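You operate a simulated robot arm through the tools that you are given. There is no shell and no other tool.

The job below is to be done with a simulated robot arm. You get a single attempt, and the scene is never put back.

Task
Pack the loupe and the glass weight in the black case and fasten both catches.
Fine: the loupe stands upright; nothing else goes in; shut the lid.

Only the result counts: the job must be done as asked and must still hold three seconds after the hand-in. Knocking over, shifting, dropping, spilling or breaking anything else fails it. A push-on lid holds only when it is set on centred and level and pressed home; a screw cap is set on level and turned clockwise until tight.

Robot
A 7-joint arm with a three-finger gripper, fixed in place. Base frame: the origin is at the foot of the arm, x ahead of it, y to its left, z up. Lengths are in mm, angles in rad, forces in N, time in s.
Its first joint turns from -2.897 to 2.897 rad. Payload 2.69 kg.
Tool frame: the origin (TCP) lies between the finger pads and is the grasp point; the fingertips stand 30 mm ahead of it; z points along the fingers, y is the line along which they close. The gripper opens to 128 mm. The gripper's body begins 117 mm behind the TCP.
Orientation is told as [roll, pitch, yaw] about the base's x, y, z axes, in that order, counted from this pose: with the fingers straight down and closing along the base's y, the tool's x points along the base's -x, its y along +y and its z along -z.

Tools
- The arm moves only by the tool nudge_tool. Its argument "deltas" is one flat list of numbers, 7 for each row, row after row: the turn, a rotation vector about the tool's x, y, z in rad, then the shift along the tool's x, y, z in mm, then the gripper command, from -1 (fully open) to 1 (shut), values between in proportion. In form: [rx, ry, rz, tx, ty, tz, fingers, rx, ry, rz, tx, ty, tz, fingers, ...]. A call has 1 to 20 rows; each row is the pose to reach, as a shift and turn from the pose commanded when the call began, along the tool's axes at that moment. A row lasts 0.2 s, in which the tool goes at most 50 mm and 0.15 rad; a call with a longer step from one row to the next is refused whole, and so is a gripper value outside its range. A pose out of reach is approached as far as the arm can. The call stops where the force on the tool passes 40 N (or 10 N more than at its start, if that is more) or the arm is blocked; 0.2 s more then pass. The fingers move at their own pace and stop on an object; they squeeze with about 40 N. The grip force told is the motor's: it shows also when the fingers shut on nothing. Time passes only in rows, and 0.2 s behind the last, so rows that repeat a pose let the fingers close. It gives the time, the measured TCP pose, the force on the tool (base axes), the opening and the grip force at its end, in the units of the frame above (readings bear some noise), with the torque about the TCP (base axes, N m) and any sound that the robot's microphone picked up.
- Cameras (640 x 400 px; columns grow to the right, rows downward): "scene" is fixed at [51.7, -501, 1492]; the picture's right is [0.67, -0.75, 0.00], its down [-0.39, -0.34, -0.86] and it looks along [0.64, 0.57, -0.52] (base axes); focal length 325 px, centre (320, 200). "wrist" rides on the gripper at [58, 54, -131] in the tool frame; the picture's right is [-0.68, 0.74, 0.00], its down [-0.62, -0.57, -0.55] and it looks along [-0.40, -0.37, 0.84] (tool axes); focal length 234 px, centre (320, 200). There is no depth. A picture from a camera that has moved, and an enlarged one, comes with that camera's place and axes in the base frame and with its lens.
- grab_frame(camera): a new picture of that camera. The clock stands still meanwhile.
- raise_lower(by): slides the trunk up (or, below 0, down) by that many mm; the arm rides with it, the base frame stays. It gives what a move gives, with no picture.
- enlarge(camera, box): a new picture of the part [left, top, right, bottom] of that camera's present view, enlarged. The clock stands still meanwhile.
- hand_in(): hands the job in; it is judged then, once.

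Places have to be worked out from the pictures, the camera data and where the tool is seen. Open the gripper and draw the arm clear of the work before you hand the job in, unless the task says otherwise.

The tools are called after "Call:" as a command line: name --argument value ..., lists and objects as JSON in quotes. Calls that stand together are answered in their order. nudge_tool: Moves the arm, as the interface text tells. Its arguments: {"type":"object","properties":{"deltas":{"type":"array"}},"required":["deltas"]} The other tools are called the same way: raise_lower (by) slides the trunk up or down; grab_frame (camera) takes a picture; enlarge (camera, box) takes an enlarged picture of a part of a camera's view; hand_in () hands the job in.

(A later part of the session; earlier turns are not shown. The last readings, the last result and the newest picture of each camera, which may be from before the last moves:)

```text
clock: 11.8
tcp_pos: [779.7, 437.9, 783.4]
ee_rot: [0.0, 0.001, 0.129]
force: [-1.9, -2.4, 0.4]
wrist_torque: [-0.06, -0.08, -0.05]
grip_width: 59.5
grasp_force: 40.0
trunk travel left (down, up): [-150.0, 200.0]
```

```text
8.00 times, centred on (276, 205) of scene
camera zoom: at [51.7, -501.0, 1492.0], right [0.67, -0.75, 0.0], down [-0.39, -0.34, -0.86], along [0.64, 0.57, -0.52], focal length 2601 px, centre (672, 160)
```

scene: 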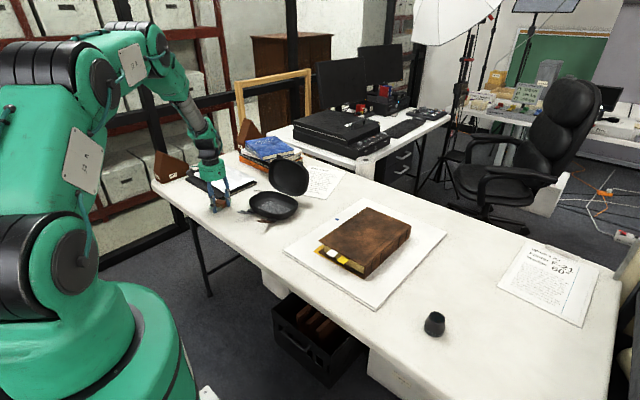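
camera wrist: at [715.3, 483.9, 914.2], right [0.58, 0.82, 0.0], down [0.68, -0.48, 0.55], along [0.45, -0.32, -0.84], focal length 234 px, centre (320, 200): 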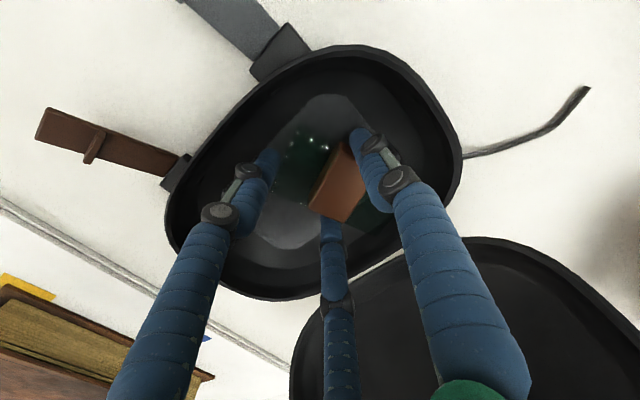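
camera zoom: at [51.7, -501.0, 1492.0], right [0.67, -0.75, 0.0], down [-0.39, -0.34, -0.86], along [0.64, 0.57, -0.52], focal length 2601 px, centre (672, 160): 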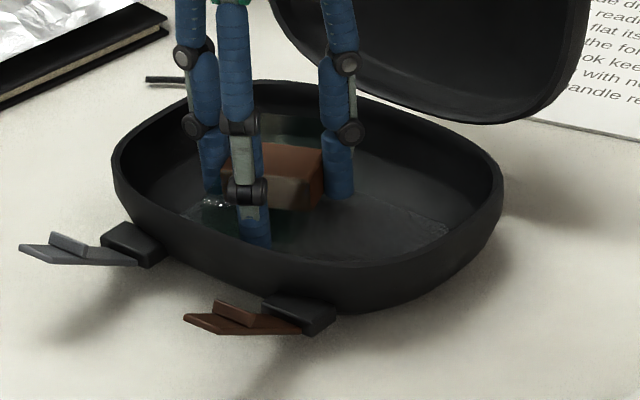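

The weight's +x end touches the rear inner wall (the weight sits a few mm to +x of the tool axis) and slid the case about 8 mm. I raise the weight clear of the rim and re-measure.

Call:
nudge_tool --deltas '[0, 0, 0, 2, 0, -6, 1, 0, 0, 0, 4, 0, -20, 1, 0, 0, 0, 4, 0, -45, 1, 0, 0, 0, 4, 0, -65, 1, 0, 0, 0, 4, 0, -65, 1]'

Call:
grab_frame --camera "wrist"

Call:
enlarge --camera "wrist" --box '[200, 40, 460, 240]'

Call:
enlarge --camera "scene" --box '[236, 180, 316, 230]'

Call:
enlarge --camera "scene" --box '[220, 140, 332, 230]'

```text
clock: 13.0
tcp_pos: [776.6, 438.1, 848.9]
ee_rot: [0.0, -0.001, 0.129]
force: [-0.5, -0.1, -2.0]
wrist_torque: [-0.01, -0.02, 0.02]
grip_width: 59.5
grasp_force: 40.1
trunk travel left (down, up): [-150.0, 200.0]
```

```text
taken
camera wrist: at [712.6, 483.2, 979.7], right [0.58, 0.82, 0.0], down [0.68, -0.48, 0.55], along [0.45, -0.32, -0.84], focal length 234 px, centre (320, 200)
```

wrist: 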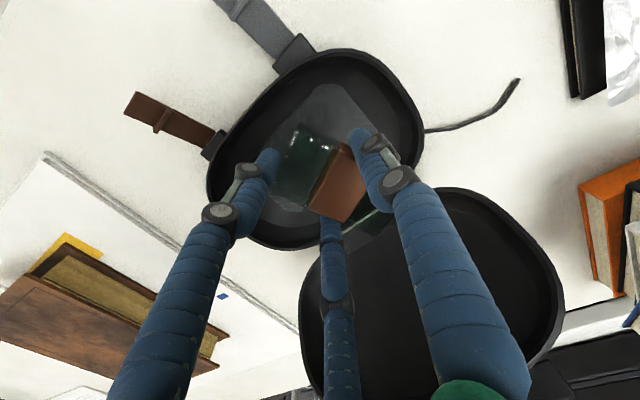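

```text
2.00 times, centred on (330, 140) of wrist
camera zoom: at [712.6, 483.2, 979.7], right [0.58, 0.82, 0.0], down [0.68, -0.48, 0.55], along [0.45, -0.32, -0.84], focal length 468 px, centre (300, 320)
```

zoom: 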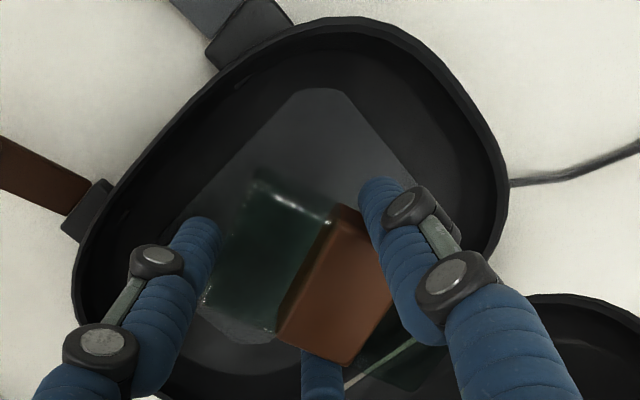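

```text
8.00 times, centred on (276, 205) of scene
camera zoom: at [51.7, -501.0, 1492.0], right [0.67, -0.75, 0.0], down [-0.39, -0.34, -0.86], along [0.64, 0.57, -0.52], focal length 2601 px, centre (672, 160)
```

zoom: 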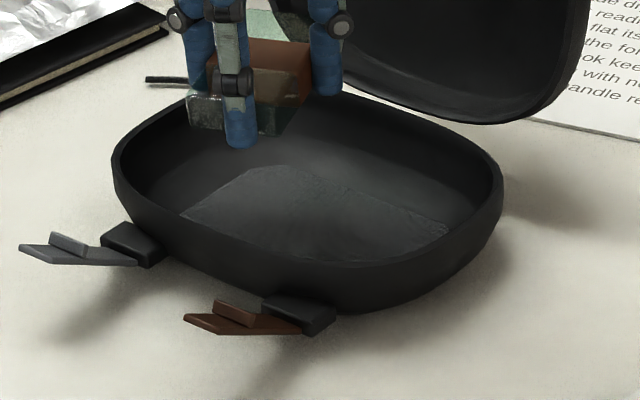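

```text
4.44 times, centred on (276, 185) of scene
camera zoom: at [51.7, -501.0, 1492.0], right [0.67, -0.75, 0.0], down [-0.39, -0.34, -0.86], along [0.64, 0.57, -0.52], focal length 1445 px, centre (516, 267)
```

zoom: 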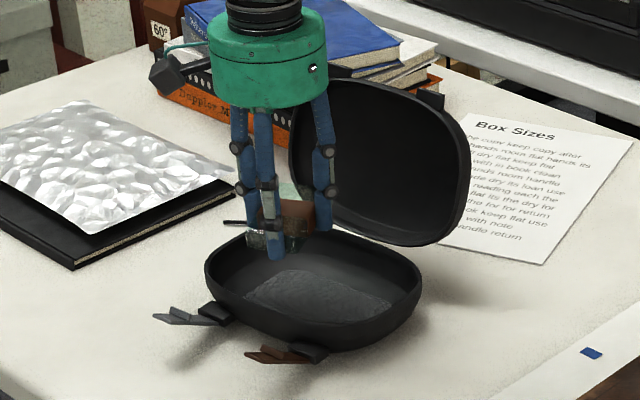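

The weight had turned in the three-jaw grip (about 26 deg relative to the tool, one jaw on its end), so it cannot go in this way. I'll set it down on the free table area near (605,540) aligned with x and regrasp it properly with the tool offset; first I carry it there at safe height while turning -0.59 rad.

Call:
nudge_tool --deltas '[0, 0, 0.03, 10, 7, -20, 1, 0, 0, 0.1, 35, 24, -35, 1, 0, 0, 0.2, 64, 45, -35, 1, 0, 0, 0.3, 93, 65, -35, 1, 0, 0, 0.4, 122, 85, -35, 1, 0, 0, 0.5, 150, 105, -30, 1, 0, 0, 0.59, 171.6, 120, -20, 1, 0, 0, 0.59, 171.6, 120, 10, 1, 0, 0, 0.59, 171.6, 120, 30, 1, 0, 0, 0.59, 171.6, 120, 30, 1]'

Call:
grab_frame --camera "wrist"

Call:
enlarge --camera "scene" --box '[170, 140, 330, 240]'

```text
clock: 15.2
tcp_pos: [590.1, 535.3, 819.2]
ee_rot: [0.0, 0.002, -0.46]
force: [0.2, -1.1, -2.5]
wrist_torque: [-0.01, 0.07, 0.02]
grip_width: 59.4
grasp_force: 39.9
trunk travel left (down, up): [-150.0, 200.0]
```

```text
taken
camera wrist: at [562.0, 609.8, 948.8], right [0.93, 0.36, 0.0], down [0.3, -0.78, 0.55], along [0.2, -0.51, -0.84], focal length 234 px, centre (320, 200)
```

wrist: 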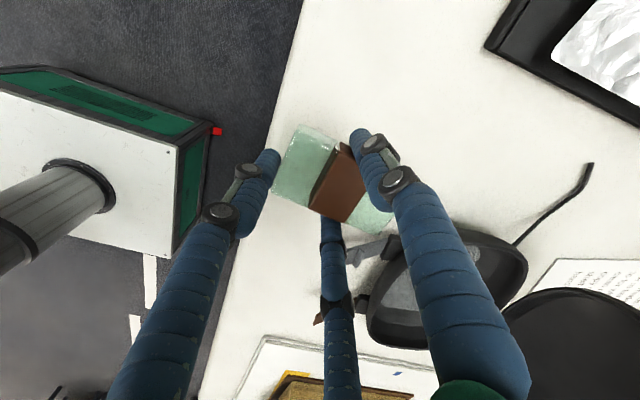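

```text
4.00 times, centred on (250, 190) of scene
camera zoom: at [51.7, -501.0, 1492.0], right [0.67, -0.75, 0.0], down [-0.39, -0.34, -0.86], along [0.64, 0.57, -0.52], focal length 1300 px, centre (600, 240)
```

zoom: 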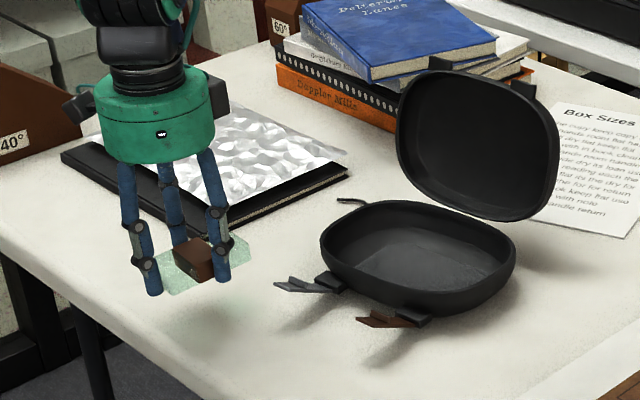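

The weight is above free table. I lower it gently to the table (about TCP z 772).

Call:
nudge_tool --deltas '[0, 0, 0, 0, 0, 20, 1, 0, 0, 0, 0, 0, 35, 1, 0, 0, 0, 0, 0, 42, 1, 0, 0, 0, 0, 0, 45, 1, 0, 0, 0, 0, 0, 46.5, 1, 0, 0, 0, 0, 0, 48, 1]'

Call:
enlarge --camera "wrist" --box '[220, 90, 440, 260]'

Call:
enlarge --camera "scene" --box '[180, 180, 260, 230]'

```text
clock: 16.6
tcp_pos: [590.5, 534.8, 771.1]
ee_rot: [-0.002, -0.001, -0.461]
force: [0.1, -2.3, 3.9]
wrist_torque: [0.14, 0.24, 0.02]
grip_width: 59.0
grasp_force: 39.8
trunk travel left (down, up): [-150.0, 200.0]
```

```text
2.35 times, centred on (330, 175) of wrist
camera zoom: at [562.0, 609.1, 902.2], right [0.93, 0.36, 0.0], down [0.3, -0.78, 0.55], along [0.2, -0.51, -0.84], focal length 551 px, centre (296, 259)
```

zoom: 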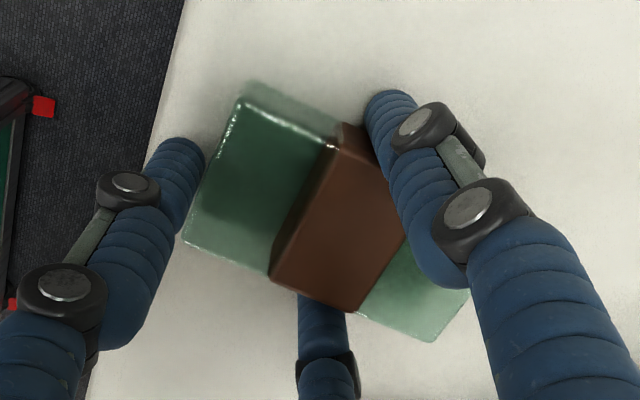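

```text
8.00 times, centred on (220, 205) of scene
camera zoom: at [51.7, -501.0, 1492.0], right [0.67, -0.75, 0.0], down [-0.39, -0.34, -0.86], along [0.64, 0.57, -0.52], focal length 2601 px, centre (1120, 160)
```

zoom: 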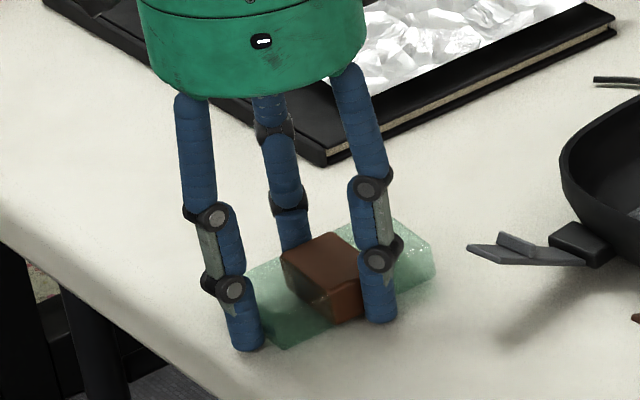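

The weight rests on the table at about (607,534), yaw about -0.08. I release it with a modest opening (90 mm), rise, and turn the tool to match the weight.

Call:
nudge_tool --deltas '[0, 0, 0, 0, 0, 0, -0.4, 0, 0, 0, 0, 0, 0, -0.4, 0, 0, 0, 0, 0, -10, -0.4, 0, 0, 0, 0, 0, -35, -0.4, 0, 0, 0, 0, 0, -70, -0.4, 0, 0, -0.1, 0, 0, -100, -0.4, 0, 0, -0.2, 0, 0, -100, -0.4, 0, 0, -0.3, 0, 0, -100, -0.4, 0, 0, -0.38, 0, 0, -100, -0.4, 0, 0, -0.38, 0, 0, -100, -0.4]'

Call:
grab_frame --camera "wrist"

Call:
enlarge --camera "wrist" --box '[240, 60, 420, 200]'

Call:
enlarge --camera "scene" --box '[180, 180, 260, 230]'

```text
clock: 18.8
tcp_pos: [589.2, 535.1, 870.8]
ee_rot: [-0.001, 0.0, -0.077]
force: [-0.5, 0.0, 0.2]
wrist_torque: [0.04, 0.0, 0.0]
grip_width: 89.5
grasp_force: 0.1
trunk travel left (down, up): [-150.0, 200.0]
```

```text
taken
camera wrist: at [537.3, 593.2, 1001.7], right [0.73, 0.68, 0.0], down [0.57, -0.61, 0.55], along [0.37, -0.4, -0.84], focal length 234 px, centre (320, 200)
```

wrist: 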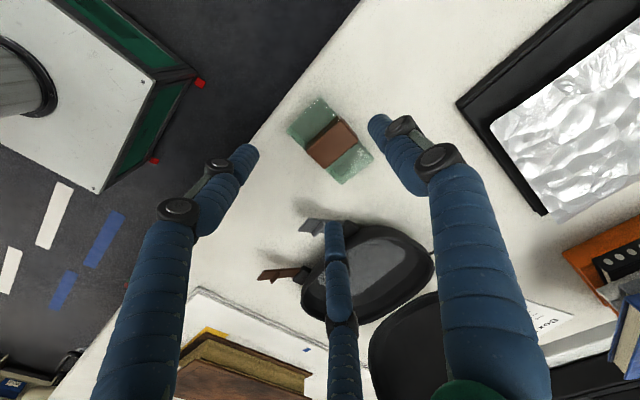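

```text
2.86 times, centred on (330, 130) of wrist
camera zoom: at [537.3, 593.2, 1001.7], right [0.73, 0.68, 0.0], down [0.57, -0.61, 0.55], along [0.37, -0.4, -0.84], focal length 669 px, centre (291, 400)
```

zoom: 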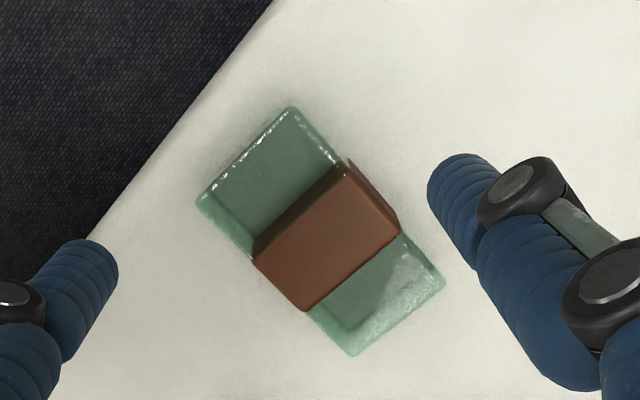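

```text
8.00 times, centred on (220, 205) of scene
camera zoom: at [51.7, -501.0, 1492.0], right [0.67, -0.75, 0.0], down [-0.39, -0.34, -0.86], along [0.64, 0.57, -0.52], focal length 2601 px, centre (1120, 160)
```

zoom: 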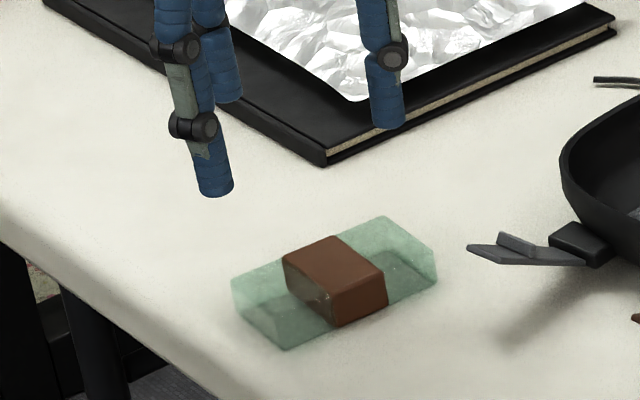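

Weight is now at about (607,537), yaw -0.07. I move so the tool axis is 7.6 mm to the -y side of its centre (606.4,528.9) and descend to z 771.5.

Call:
nudge_tool --deltas '[0, 0, -0.009, -17.6, -4.9, 20, -0.4, 0, 0, -0.009, -17.6, -4.9, 50, -0.4, 0, 0, -0.009, -17.6, -4.9, 75, -0.4, 0, 0, -0.009, -17.6, -4.9, 90, -0.4, 0, 0, -0.009, -17.6, -4.9, 96, -0.4, 0, 0, -0.009, -17.6, -4.9, 99, -0.4]'

Call:
enlarge --camera "wrist" --box '[220, 80, 440, 260]'

Call:
enlarge --camera "scene" --box '[180, 180, 260, 230]'

```text
clock: 20.2
tcp_pos: [606.0, 528.9, 771.2]
ee_rot: [-0.001, 0.001, -0.07]
force: [-0.6, -0.3, 0.1]
wrist_torque: [-0.01, -0.03, 0.01]
grip_width: 89.4
grasp_force: 0.1
trunk travel left (down, up): [-150.0, 200.0]
```

```text
2.22 times, centred on (330, 170) of wrist
camera zoom: at [553.4, 586.8, 902.5], right [0.73, 0.69, 0.0], down [0.57, -0.61, 0.55], along [0.38, -0.4, -0.84], focal length 520 px, centre (298, 267)
```

zoom: 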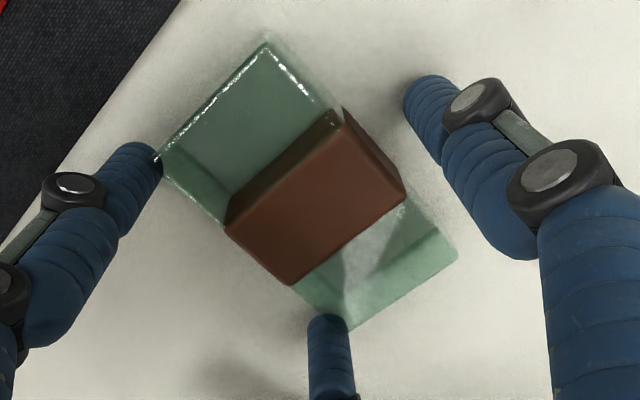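

```text
8.00 times, centred on (220, 205) of scene
camera zoom: at [51.7, -501.0, 1492.0], right [0.67, -0.75, 0.0], down [-0.39, -0.34, -0.86], along [0.64, 0.57, -0.52], focal length 2601 px, centre (1120, 160)
```

zoom: 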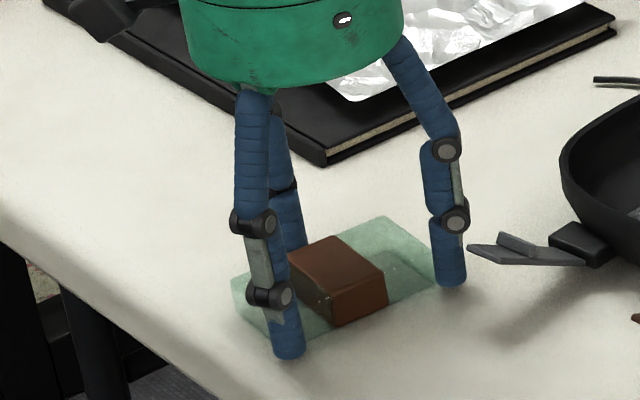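

The -y jaws would touch first with this offset given the jaw thickness, so I shift 4 mm further to -y and close gradually.

Call:
nudge_tool --deltas '[0, 0, 0, 0, -4, 0, -0.4, 0, 0, 0, 0, -4, 0, -0.3, 0, 0, 0, 0, -4, 0, -0.22, 0, 0, 0, 0, -4, 0, -0.15, 0, 0, 0, 0, -4, 0, -0.1, 0, 0, 0, 0, -4, 0, -0.05, 0, 0, 0, 0, -4, 0, -0.05]'

Call:
enlarge --camera "wrist" --box '[220, 80, 440, 260]'

Call:
enlarge --camera "scene" --box '[180, 180, 260, 230]'

```text
clock: 21.8
tcp_pos: [606.1, 524.8, 772.1]
ee_rot: [0.0, -0.001, -0.072]
force: [-0.8, 1.6, 2.6]
wrist_torque: [0.15, 0.04, 0.04]
grip_width: 70.3
grasp_force: 39.8
trunk travel left (down, up): [-150.0, 200.0]
```

```text
2.22 times, centred on (330, 170) of wrist
camera zoom: at [552.9, 582.8, 902.8], right [0.73, 0.69, 0.0], down [0.57, -0.61, 0.55], along [0.38, -0.4, -0.84], focal length 520 px, centre (298, 267)
```

zoom: 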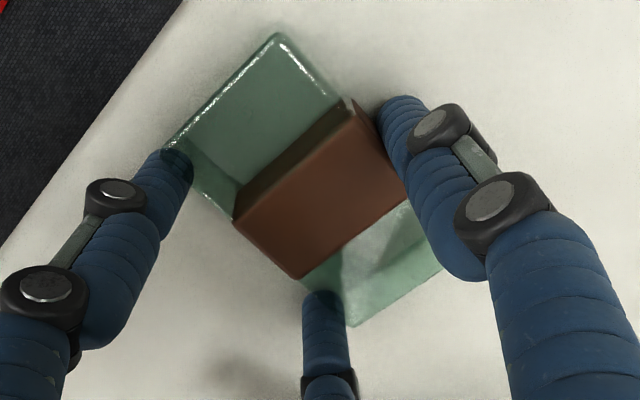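

```text
8.00 times, centred on (220, 205) of scene
camera zoom: at [51.7, -501.0, 1492.0], right [0.67, -0.75, 0.0], down [-0.39, -0.34, -0.86], along [0.64, 0.57, -0.52], focal length 2601 px, centre (1120, 160)
```

zoom: 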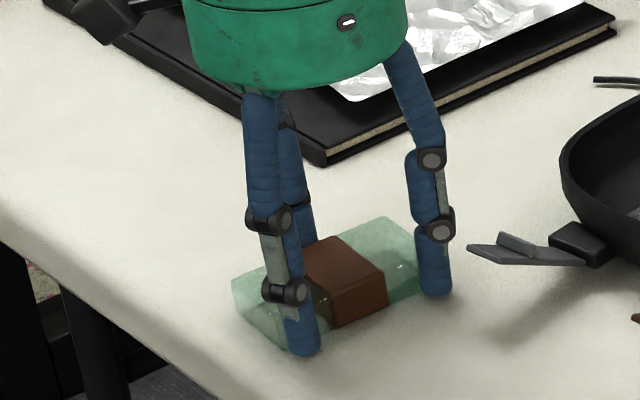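

Now it is gripped evenly by all three jaws (width 70, 40 N), aligned with the tool. I lift it, carry it above the case at about (785,431,880) with yaw 0.12 and measure the case again.

Call:
nudge_tool --deltas '[0, 0, 0, 0, 0, -5, 1, 0, 0, 0, 0, 0, -20, 1, 0, 0, 0, 0, 0, -50, 1, 0, 0, 0, 0, 0, -85, 1, 0, 0, -0.03, -30, -13, -108, 1, 0, 0, -0.07, -68, -30, -108, 1, 0, 0, -0.11, -106, -46, -108, 1, 0, 0, -0.15, -144, -63, -108, 1, 0, 0, -0.192, -175, -76, -108, 1, 0, 0, -0.192, -185.3, -80.7, -108, 1, 0, 0, -0.192, -185.3, -80.7, -108, 1]'

Call:
grab_frame --camera "wrist"

Call:
enlarge --camera "wrist" --box '[200, 20, 460, 240]'

Call:
enlarge --camera "scene" --box '[220, 140, 332, 230]'

```text
clock: 24.2
tcp_pos: [785.2, 431.4, 882.2]
ee_rot: [0.0, 0.0, 0.125]
force: [-0.2, -0.3, -2.2]
wrist_torque: [-0.04, 0.04, -0.01]
grip_width: 70.4
grasp_force: 41.0
trunk travel left (down, up): [-150.0, 200.0]
```

```text
taken
camera wrist: at [722.5, 477.9, 1011.3], right [0.58, 0.81, 0.0], down [0.68, -0.49, 0.55], along [0.45, -0.32, -0.84], focal length 234 px, centre (320, 200)
```

wrist: 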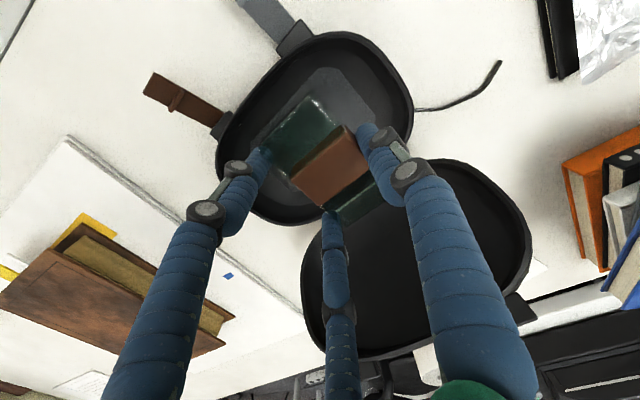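

```text
1.82 times, centred on (330, 130) of wrist
camera zoom: at [722.5, 477.9, 1011.3], right [0.58, 0.81, 0.0], down [0.68, -0.49, 0.55], along [0.45, -0.32, -0.84], focal length 426 px, centre (302, 327)
```

zoom: 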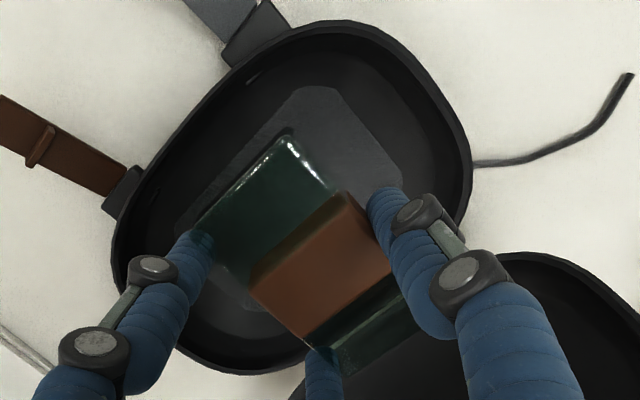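

```text
4.44 times, centred on (276, 185) of scene
camera zoom: at [51.7, -501.0, 1492.0], right [0.67, -0.75, 0.0], down [-0.39, -0.34, -0.86], along [0.64, 0.57, -0.52], focal length 1445 px, centre (516, 267)
```

zoom: 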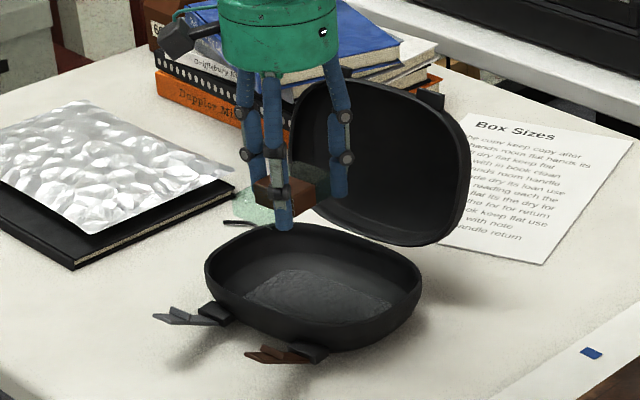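

Case centre is now about (790,415); the bar is held at about (783,445), yaw about 0.16, close to the tray's. I shift +3.4 mm in x and lower to z 792, then check for contact.

Call:
nudge_tool --deltas '[0, 0, 0, -3.3, -1, 15, 1, 0, 0, 0, -3.3, -1, 40, 1, 0, 0, 0, -3.3, -1, 60, 1, 0, 0, 0, -3.3, -1, 75, 1, 0, 0, 0, -3.3, -1, 85, 1, 0, 0, 0, -3.3, -1, 90, 1]'

Call:
enlarge --camera "wrist" --box '[200, 40, 480, 280]'

Call:
enlarge --camera "scene" --box '[236, 180, 316, 230]'

```text
clock: 25.6
tcp_pos: [790.0, 430.3, 789.5]
ee_rot: [0.0, -0.001, 0.12]
force: [0.1, 0.1, -3.6]
wrist_torque: [-0.03, 0.0, 0.01]
grip_width: 70.2
grasp_force: 39.7
trunk travel left (down, up): [-150.0, 200.0]
```

```text
1.67 times, centred on (340, 160) of wrist
camera zoom: at [726.8, 476.7, 920.4], right [0.58, 0.81, 0.0], down [0.68, -0.49, 0.55], along [0.45, -0.32, -0.84], focal length 390 px, centre (287, 267)
```

zoom: 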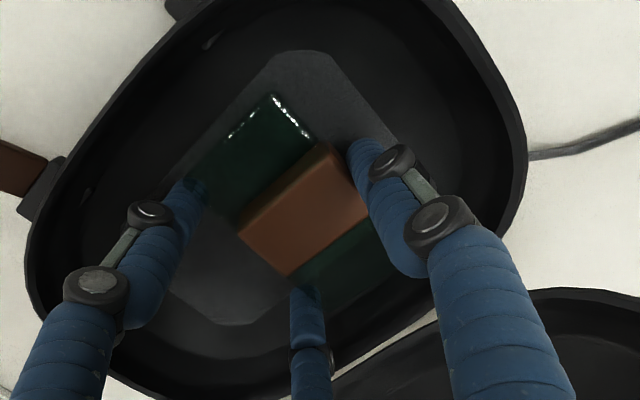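

```text
8.00 times, centred on (276, 205) of scene
camera zoom: at [51.7, -501.0, 1492.0], right [0.67, -0.75, 0.0], down [-0.39, -0.34, -0.86], along [0.64, 0.57, -0.52], focal length 2601 px, centre (672, 160)
```

zoom: 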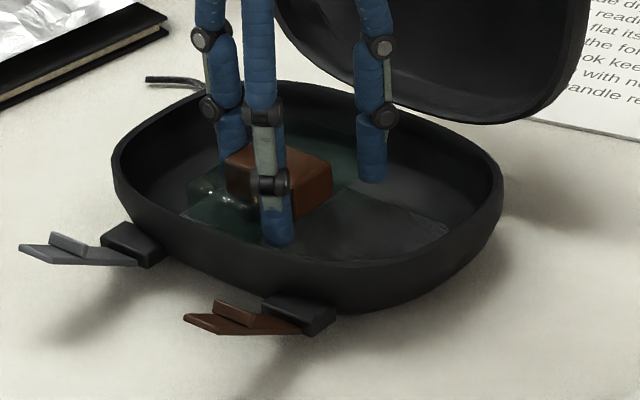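

No contact so far and the case has not moved. The bar is about 2.5 mm too far toward the rear, so I correct that and lower further to z 779.

Call:
nudge_tool --deltas '[0, 0, 0, 2.5, 0, 0, 1, 0, 0, 0, 2.5, 0, 4, 1, 0, 0, 0, 2.5, 0, 8, 1, 0, 0, 0, 2.5, 0, 10.5, 1, 0, 0, 0, 2.5, 0, 10.5, 1]'

Call:
enlarge --camera "scene" --box '[236, 180, 316, 230]'

```text
clock: 26.8
tcp_pos: [787.8, 430.2, 779.1]
ee_rot: [-0.001, -0.001, 0.12]
force: [0.2, 0.6, -2.8]
wrist_torque: [-0.03, 0.01, -0.02]
grip_width: 70.2
grasp_force: 39.7
trunk travel left (down, up): [-150.0, 200.0]
```

```text
8.00 times, centred on (276, 205) of scene
camera zoom: at [51.7, -501.0, 1492.0], right [0.67, -0.75, 0.0], down [-0.39, -0.34, -0.86], along [0.64, 0.57, -0.52], focal length 2601 px, centre (672, 160)
```

zoom: 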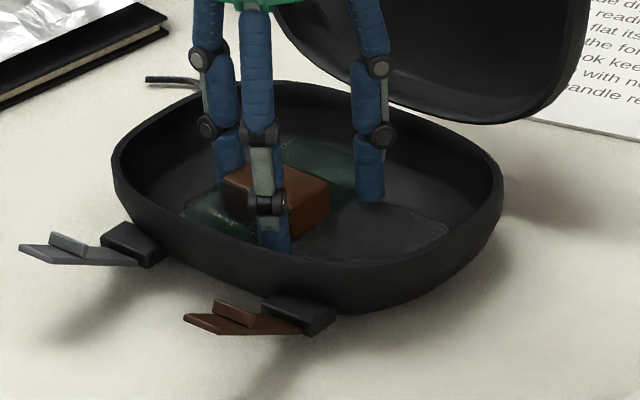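

Still free (force only the weight's own 2-3 N) and the case is unmoved. I go down in 1 mm steps to find the floor.

Call:
nudge_tool --deltas '[0, 0, 0, 0, 0, 1, 1, 0, 0, 0, 0, 0, 2, 1, 0, 0, 0, 0, 0, 3, 1, 0, 0, 0, 0, 0, 3, 1]'

```text
clock: 27.8
tcp_pos: [787.2, 430.6, 777.4]
ee_rot: [0.0, 0.001, 0.121]
force: [-0.6, -1.5, 3.9]
wrist_torque: [0.11, 0.32, 0.06]
grip_width: 70.3
grasp_force: 40.0
trunk travel left (down, up): [-150.0, 200.0]
```

Contact with the torque pointing to the bar's front end touching first. I raise 2 mm, shift 2 mm toward the rear and lower again to see if it seats deeper.

Call:
nudge_tool --deltas '[0, 0, 0, 0, 0, -3, 1, 0, 0, 0, -2, 0, -3, 1, 0, 0, 0, -2, 0, -2, 1, 0, 0, 0, -2, 0, -1, 1, 0, 0, 0, -2, 0, 0, 1, 0, 0, 0, -2, 0, 0, 1]'

Call:
enlarge --camera "scene" --box '[236, 180, 316, 230]'

Call:
enlarge --camera "wrist" --box '[200, 40, 480, 280]'

```text
clock: 29.2
tcp_pos: [789.9, 428.8, 777.8]
ee_rot: [0.001, -0.001, 0.12]
force: [-2.1, 0.0, 2.1]
wrist_torque: [0.11, 0.09, 0.06]
grip_width: 70.4
grasp_force: 40.1
trunk travel left (down, up): [-150.0, 200.0]
```

```text
8.00 times, centred on (276, 205) of scene
camera zoom: at [51.7, -501.0, 1492.0], right [0.67, -0.75, 0.0], down [-0.39, -0.34, -0.86], along [0.64, 0.57, -0.52], focal length 2601 px, centre (672, 160)
```

zoom: 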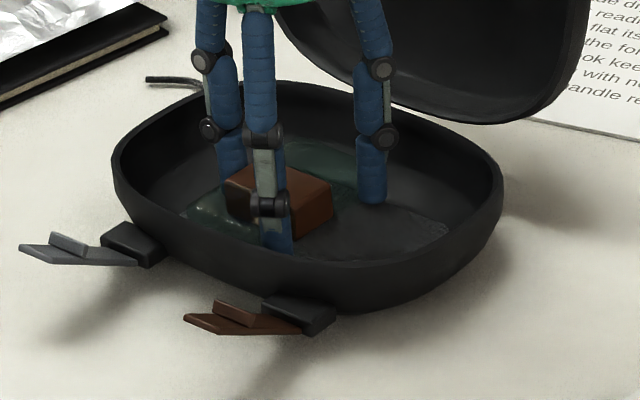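

```text
1.67 times, centred on (340, 160) of wrist
camera zoom: at [725.6, 476.8, 908.0], right [0.58, 0.81, 0.0], down [0.68, -0.49, 0.55], along [0.45, -0.32, -0.84], focal length 390 px, centre (287, 267)
```

zoom: 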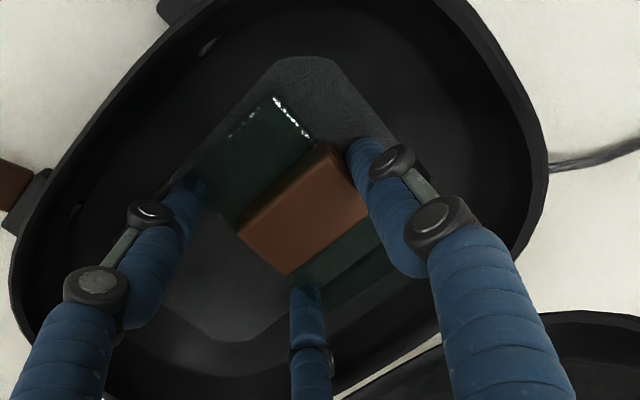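

The bar sits on the floor (contact at about z 777.7 either way). I open slightly to 82 mm to release it, then rise straight up.

Call:
nudge_tool --deltas '[0, 0, 0, 0, 0, 0, 0.0, 0, 0, 0, 0, 0, 0, -0.15, 0, 0, 0, 0, 0, 0, -0.28, 0, 0, 0, 0, 0, -1, -0.28, 0, 0, 0, 0, 0, -6, -0.28, 0, 0, 0, 0, 0, -20, -0.28, 0, 0, 0, 0, 0, -45, -0.28, 0, 0, 0, 0, 0, -80, -0.28, 0, 0, 0, 0, 0, -110, -0.28, 0, 0, 0, 0, 0, -110, -0.28]'

Call:
enlarge --camera "scene" --box '[236, 180, 316, 230]'

Call:
enlarge --camera "wrist" --box '[200, 20, 460, 240]'

```text
clock: 31.4
tcp_pos: [789.7, 429.2, 885.2]
ee_rot: [0.0, -0.001, 0.12]
force: [0.5, 0.4, 1.0]
wrist_torque: [0.03, -0.03, 0.01]
grip_width: 81.8
grasp_force: 0.1
trunk travel left (down, up): [-150.0, 200.0]
```

```text
8.00 times, centred on (276, 205) of scene
camera zoom: at [51.7, -501.0, 1492.0], right [0.67, -0.75, 0.0], down [-0.39, -0.34, -0.86], along [0.64, 0.57, -0.52], focal length 2601 px, centre (672, 160)
```

zoom: 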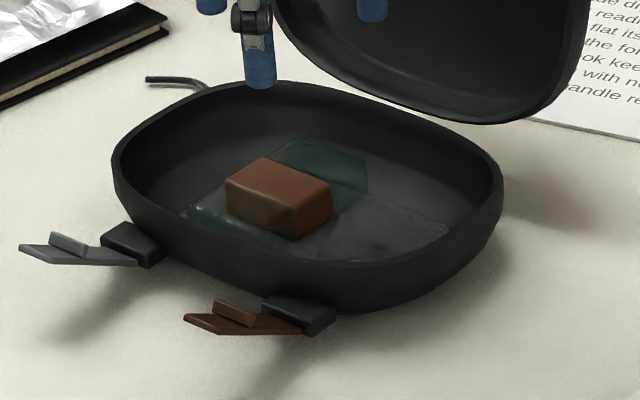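

```text
1.82 times, centred on (330, 130) of wrist
camera zoom: at [726.0, 475.4, 1016.4], right [0.58, 0.81, 0.0], down [0.68, -0.49, 0.55], along [0.45, -0.32, -0.84], focal length 426 px, centre (302, 327)
```

zoom: 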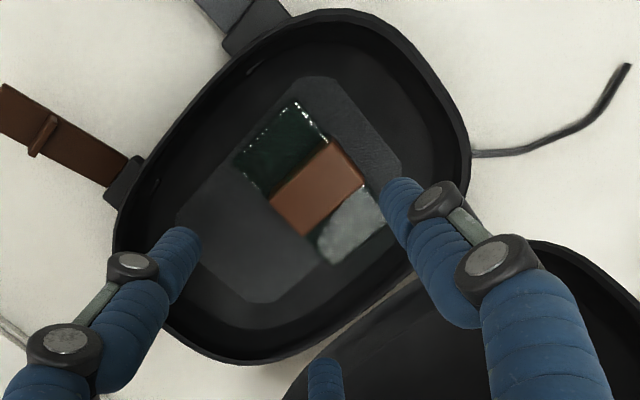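

The weight lies flat in the tray (centre about (786,441)), leaving room at the -y end for the loupe at about (794,382). Now I raise the tool and travel to above the loupe near (668,-356).

Call:
nudge_tool --deltas '[0, 0, 0, 0, 0, -45, -0.5, 0, 0, 0, 0, 0, -65, -1, 0, 0, 0, 11.93, -42.5, -65, -1, 0, 0, 0, 23.87, -85, -65, -1, 0, 0, 0, 35.8, -127.5, -65, -1, 0, 0, 0, 47.73, -170, -65, -1, 0, 0, 0, 59.67, -212.5, -65, -1, 0, 0, 0, 71.6, -255, -65, -1, 0, 0, 0, 83.53, -297.5, -65, -1, 0, 0, 0, 95.47, -340, -65, -1, 0, 0, 0, 107.4, -382.5, -65, -1, 0, 0, 0, 119.33, -425, -65, -1, 0, 0, 0, 131.27, -467.5, -65, -1, 0, 0, 0, 143.2, -510, -65, -1, 0, 0, 0, 155.13, -552.5, -65, -1, 0, 0, 0, 167.07, -595, -65, -1, 0, 0, 0, 179, -637.5, -65, -1, 0, 0, 0, 190.93, -680, -65, -1, 0, 0, 0, 202.87, -722.5, -65, -1, 0, 0, 0, 214.8, -765, -65, -1]'

Call:
grab_frame --camera "wrist"

Call:
grab_frame --camera "scene"

```text
clock: 35.6
tcp_pos: [669.0, -356.1, 954.0]
ee_rot: [-0.001, -0.001, 0.119]
force: [0.1, 0.2, -0.3]
wrist_torque: [-0.05, 0.02, 0.02]
grip_width: 128.2
grasp_force: 0.0
trunk travel left (down, up): [-150.0, 200.0]
```

```text
taken
camera wrist: at [605.7, -308.9, 1085.0], right [0.58, 0.81, 0.0], down [0.68, -0.49, 0.55], along [0.45, -0.32, -0.84], focal length 234 px, centre (320, 200)
```

wrist: 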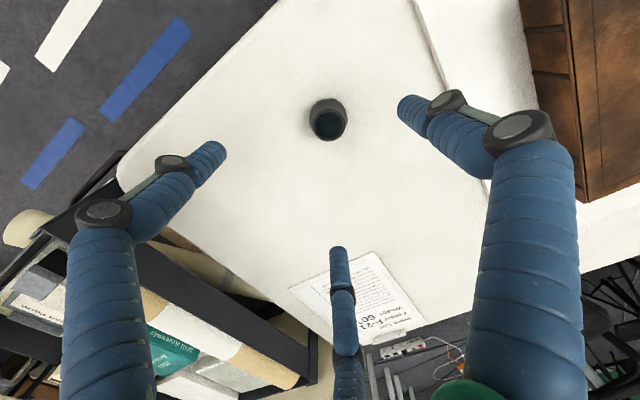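

```text
taken
```

scene: 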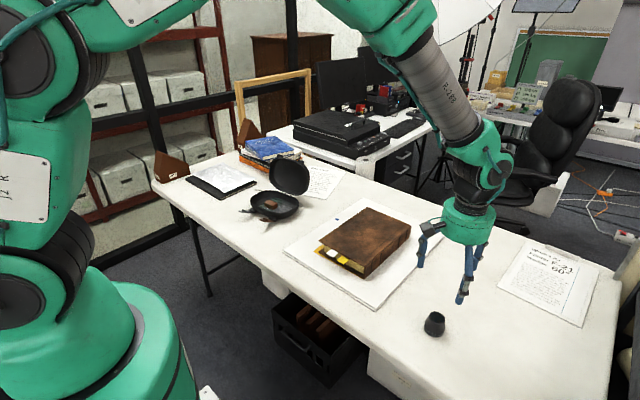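

I enlarge the loupe in both views to measure it.

Call:
enlarge --camera "wrist" --box '[290, 80, 370, 155]'

Call:
enlarge --camera "scene" --box '[410, 300, 458, 345]'

```text
5.33 times, centred on (330, 118) of wrist
camera zoom: at [605.7, -308.9, 1085.0], right [0.58, 0.81, 0.0], down [0.68, -0.49, 0.55], along [0.45, -0.32, -0.84], focal length 1249 px, centre (267, 640)
```

zoom: 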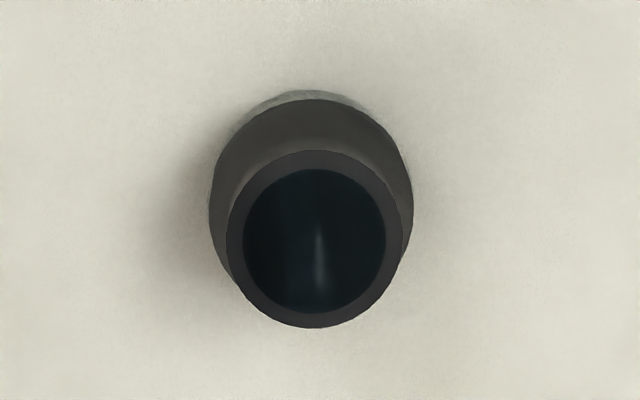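

```text
8.89 times, centred on (434, 322) of scene
camera zoom: at [51.7, -501.0, 1492.0], right [0.67, -0.75, 0.0], down [-0.39, -0.34, -0.86], along [0.64, 0.57, -0.52], focal length 2890 px, centre (-693, -889)
```

zoom: 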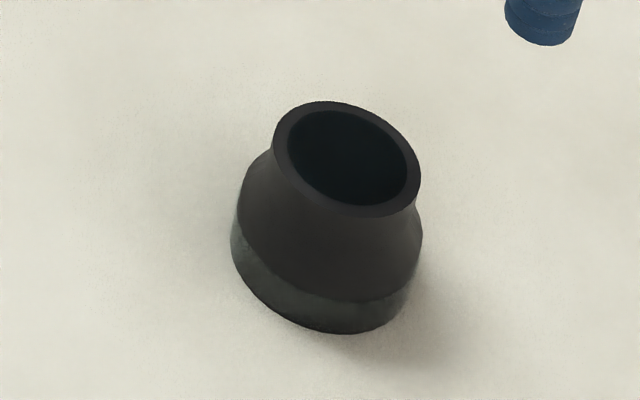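

The loupe stands upright (clear skirt down, eyepiece up) with its axis at about (679,-348.5), top near z 788, largest diameter about 53 mm. I centre over it and descend to z 776 with open jaws.

Call:
nudge_tool --deltas '[0, 0, 0, -11.1, 6.3, 35, -1, 0, 0, 0, -11.1, 6.3, 75, -1, 0, 0, 0, -11.1, 6.3, 115, -1, 0, 0, 0, -11.1, 6.3, 145, -1, 0, 0, 0, -11.1, 6.3, 165, -1, 0, 0, 0, -11.1, 6.3, 174, -1, 0, 0, 0, -11.1, 6.3, 178, -1]'

Call:
enlarge --camera "wrist" --box '[200, 80, 440, 260]'

Call:
enlarge --camera "scene" --box '[394, 280, 474, 345]'

```text
clock: 37.2
tcp_pos: [678.1, -346.3, 774.7]
ee_rot: [-0.001, -0.001, 0.12]
force: [-0.5, -0.3, 0.2]
wrist_torque: [0.0, -0.02, 0.01]
grip_width: 128.0
grasp_force: 0.1
trunk travel left (down, up): [-150.0, 200.0]
```

```text
2.22 times, centred on (320, 170) of wrist
camera zoom: at [614.6, -300.4, 905.0], right [0.58, 0.81, 0.0], down [0.68, -0.49, 0.55], along [0.45, -0.32, -0.84], focal length 520 px, centre (320, 267)
```

zoom: 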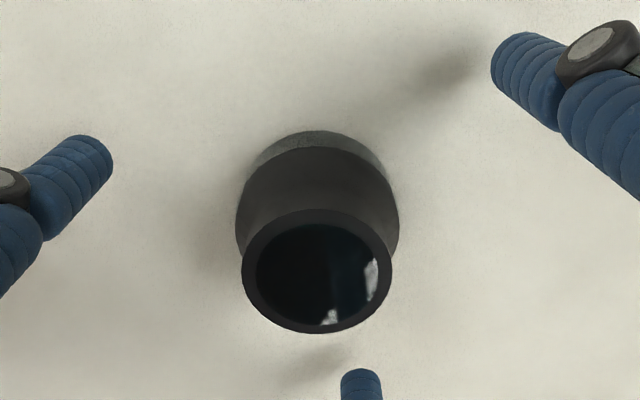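

```text
6.15 times, centred on (434, 312) of scene
camera zoom: at [51.7, -501.0, 1492.0], right [0.67, -0.75, 0.0], down [-0.39, -0.34, -0.86], along [0.64, 0.57, -0.52], focal length 2000 px, centre (-382, -492)
```

zoom: 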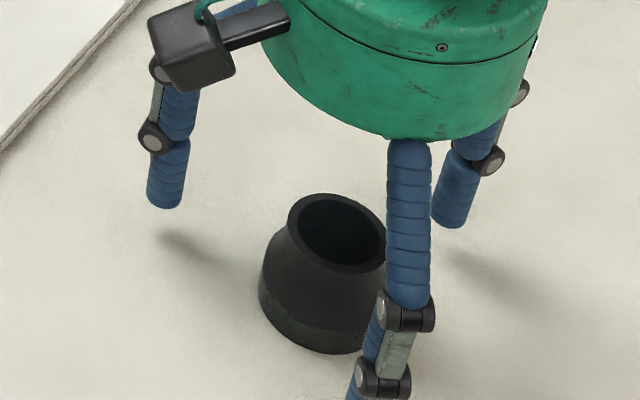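

Centred within about 1 mm. I close the jaws gradually on the loupe.

Call:
nudge_tool --deltas '[0, 0, 0, 0, 0, 0, -0.5, 0, 0, 0, 0, 0, 0, -0.2, 0, 0, 0, 0, 0, 0, 0.0, 0, 0, 0, 0, 0, 0, 0.08, 0, 0, 0, 0, 0, 0, 0.14, 0, 0, 0, 0, 0, 0, 0.2, 0, 0, 0, 0, 0, 0, 0.25, 0, 0, 0, 0, 0, 0, 0.25]'

Call:
enlarge --camera "wrist" --box '[200, 80, 440, 260]'

Call:
enlarge --camera "scene" --box '[394, 280, 474, 345]'

```text
clock: 39.0
tcp_pos: [678.0, -347.5, 773.7]
ee_rot: [0.0, 0.0, 0.12]
force: [-0.2, -0.3, 1.0]
wrist_torque: [0.06, -0.01, 0.01]
grip_width: 50.2
grasp_force: 39.5
trunk travel left (down, up): [-150.0, 200.0]
```

```text
2.22 times, centred on (320, 170) of wrist
camera zoom: at [614.7, -300.5, 905.3], right [0.58, 0.81, 0.0], down [0.68, -0.49, 0.55], along [0.45, -0.32, -0.84], focal length 520 px, centre (320, 267)
```

zoom: 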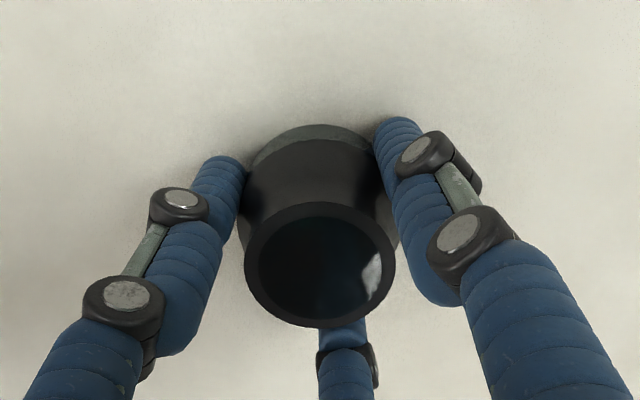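

```text
6.15 times, centred on (434, 312) of scene
camera zoom: at [51.7, -501.0, 1492.0], right [0.67, -0.75, 0.0], down [-0.39, -0.34, -0.86], along [0.64, 0.57, -0.52], focal length 2000 px, centre (-382, -492)
```

zoom: 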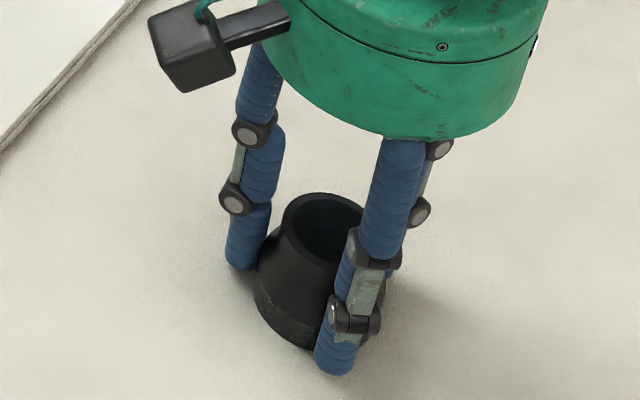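

Firm grip at 50 mm, loupe vertical. I lift it slowly to check it hangs level.

Call:
nudge_tool --deltas '[0, 0, 0, 0, 0, -3, 0.5, 0, 0, 0, 0, 0, -10, 0.5, 0, 0, 0, 0, 0, -25, 0.5, 0, 0, 0, 0, 0, -50, 0.5, 0, 0, 0, 0, 0, -90, 0.5, 0, 0, 0, 0, 0, -130, 0.5, 0, 0, 0, 0, 0, -170, 0.5, 0, 0, 0, 0, 0, -180, 0.5, 0, 0, 0, 0, 0, -180, 0.5]'

Call:
enlarge --camera "wrist" --box '[200, 80, 440, 260]'

Call:
grab_frame --camera "scene"

```text
clock: 41.0
tcp_pos: [678.0, -347.9, 953.2]
ee_rot: [0.0, -0.001, 0.119]
force: [-0.6, 0.3, -0.5]
wrist_torque: [0.0, 0.01, -0.02]
grip_width: 49.9
grasp_force: 39.6
trunk travel left (down, up): [-150.0, 200.0]
```

```text
2.22 times, centred on (320, 170) of wrist
camera zoom: at [614.7, -301.0, 1084.9], right [0.58, 0.81, 0.0], down [0.68, -0.49, 0.55], along [0.45, -0.32, -0.84], focal length 520 px, centre (320, 267)
```

zoom: 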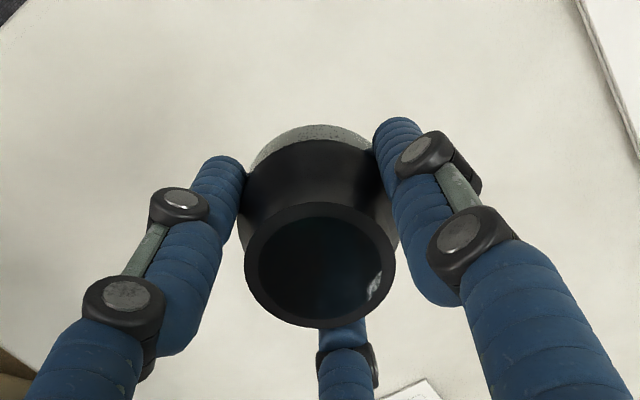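

```text
taken
```

scene: 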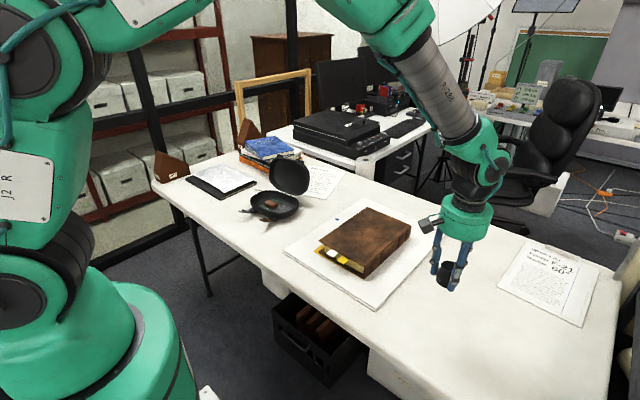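

The loupe hangs level. I carry it back at z 953 to above the tray's -y part (794,385), turning the tool by -1.03 rad on the way so that two jaws face the weight.

Call:
nudge_tool --deltas '[0, 0, 0.0573, -11.23, 39.68, 0, 0.5, 0, 0, 0.1147, -22.47, 79.36, 0, 0.5, 0, 0, 0.172, -33.7, 119.03, 0, 0.5, 0, 0, 0.2293, -44.93, 158.71, 0, 0.5, 0, 0, 0.2867, -56.17, 198.39, 0, 0.5, 0, 0, 0.344, -67.4, 238.07, 0, 0.5, 0, 0, 0.4013, -78.63, 277.74, 0, 0.5, 0, 0, 0.4587, -89.87, 317.42, 0, 0.5, 0, 0, 0.516, -101.1, 357.1, 0, 0.5, 0, 0, 0.5733, -112.33, 396.78, 0, 0.5, 0, 0, 0.6307, -123.57, 436.46, 0, 0.5, 0, 0, 0.688, -134.8, 476.13, 0, 0.5, 0, 0, 0.7453, -146.03, 515.81, 0, 0.5, 0, 0, 0.8027, -157.27, 555.49, 0, 0.5, 0, 0, 0.86, -168.5, 595.17, 0, 0.5, 0, 0, 0.9173, -179.73, 634.84, 0, 0.5, 0, 0, 0.9747, -190.97, 674.52, 0, 0.5, 0, 0, 1.032, -202.2, 714.2, 0, 0.5, 0, 0, 1.032, -202.2, 714.2, 0, 0.5]'

Call:
grab_frame --camera "wrist"

Call:
enlarge --camera "scene" --box '[220, 140, 332, 230]'

```text
clock: 45.0
tcp_pos: [794.9, 387.0, 952.5]
ee_rot: [-0.001, 0.0, -0.912]
force: [0.4, 0.3, -1.1]
wrist_torque: [-0.04, 0.02, -0.02]
grip_width: 49.8
grasp_force: 40.0
trunk travel left (down, up): [-150.0, 200.0]
```

```text
taken
camera wrist: at [802.2, 467.1, 1083.8], right [1.0, -0.08, 0.0], down [-0.07, -0.83, 0.55], along [-0.05, -0.55, -0.84], focal length 234 px, centre (320, 200)
```

wrist: 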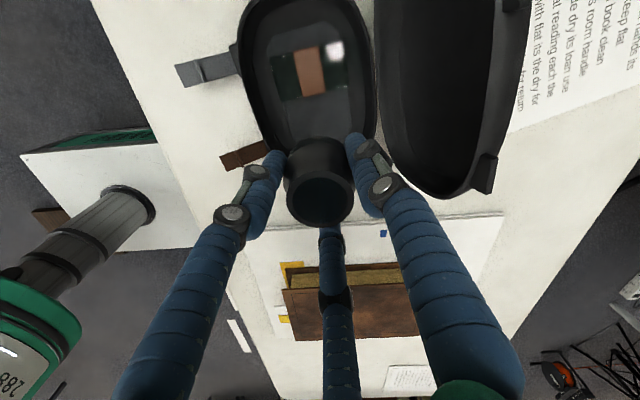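

```text
4.44 times, centred on (276, 185) of scene
camera zoom: at [51.7, -501.0, 1492.0], right [0.67, -0.75, 0.0], down [-0.39, -0.34, -0.86], along [0.64, 0.57, -0.52], focal length 1445 px, centre (516, 267)
```

zoom: 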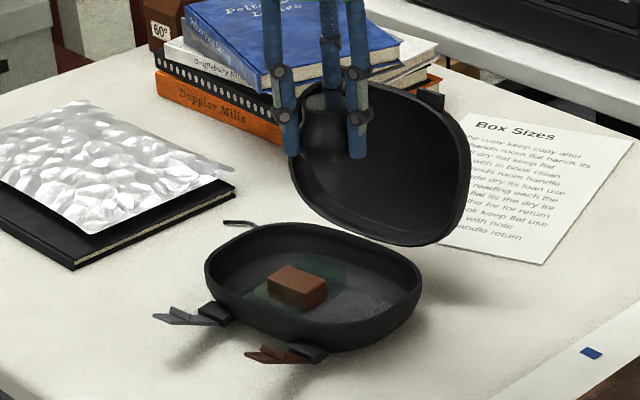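

I enlarge the tray in this view to place the loupe precisely relative to the weight and end wall.

Call:
enlarge --camera "wrist" --box '[210, 0, 400, 150]'

Call:
enlarge --camera "wrist" --box '[230, 100, 420, 250]'

```text
2.67 times, centred on (305, 75) of wrist
camera zoom: at [802.2, 467.1, 1083.8], right [1.0, -0.08, 0.0], down [-0.07, -0.83, 0.55], along [-0.05, -0.55, -0.84], focal length 624 px, centre (360, 533)
```

zoom: 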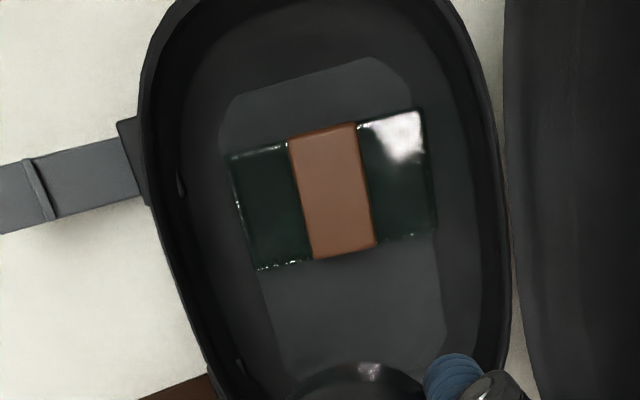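

```text
2.67 times, centred on (325, 175) of wrist
camera zoom: at [802.2, 467.1, 1083.8], right [1.0, -0.08, 0.0], down [-0.07, -0.83, 0.55], along [-0.05, -0.55, -0.84], focal length 624 px, centre (307, 267)
```

zoom: 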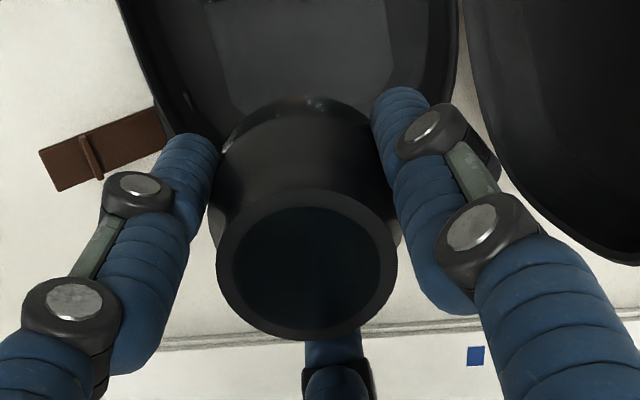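

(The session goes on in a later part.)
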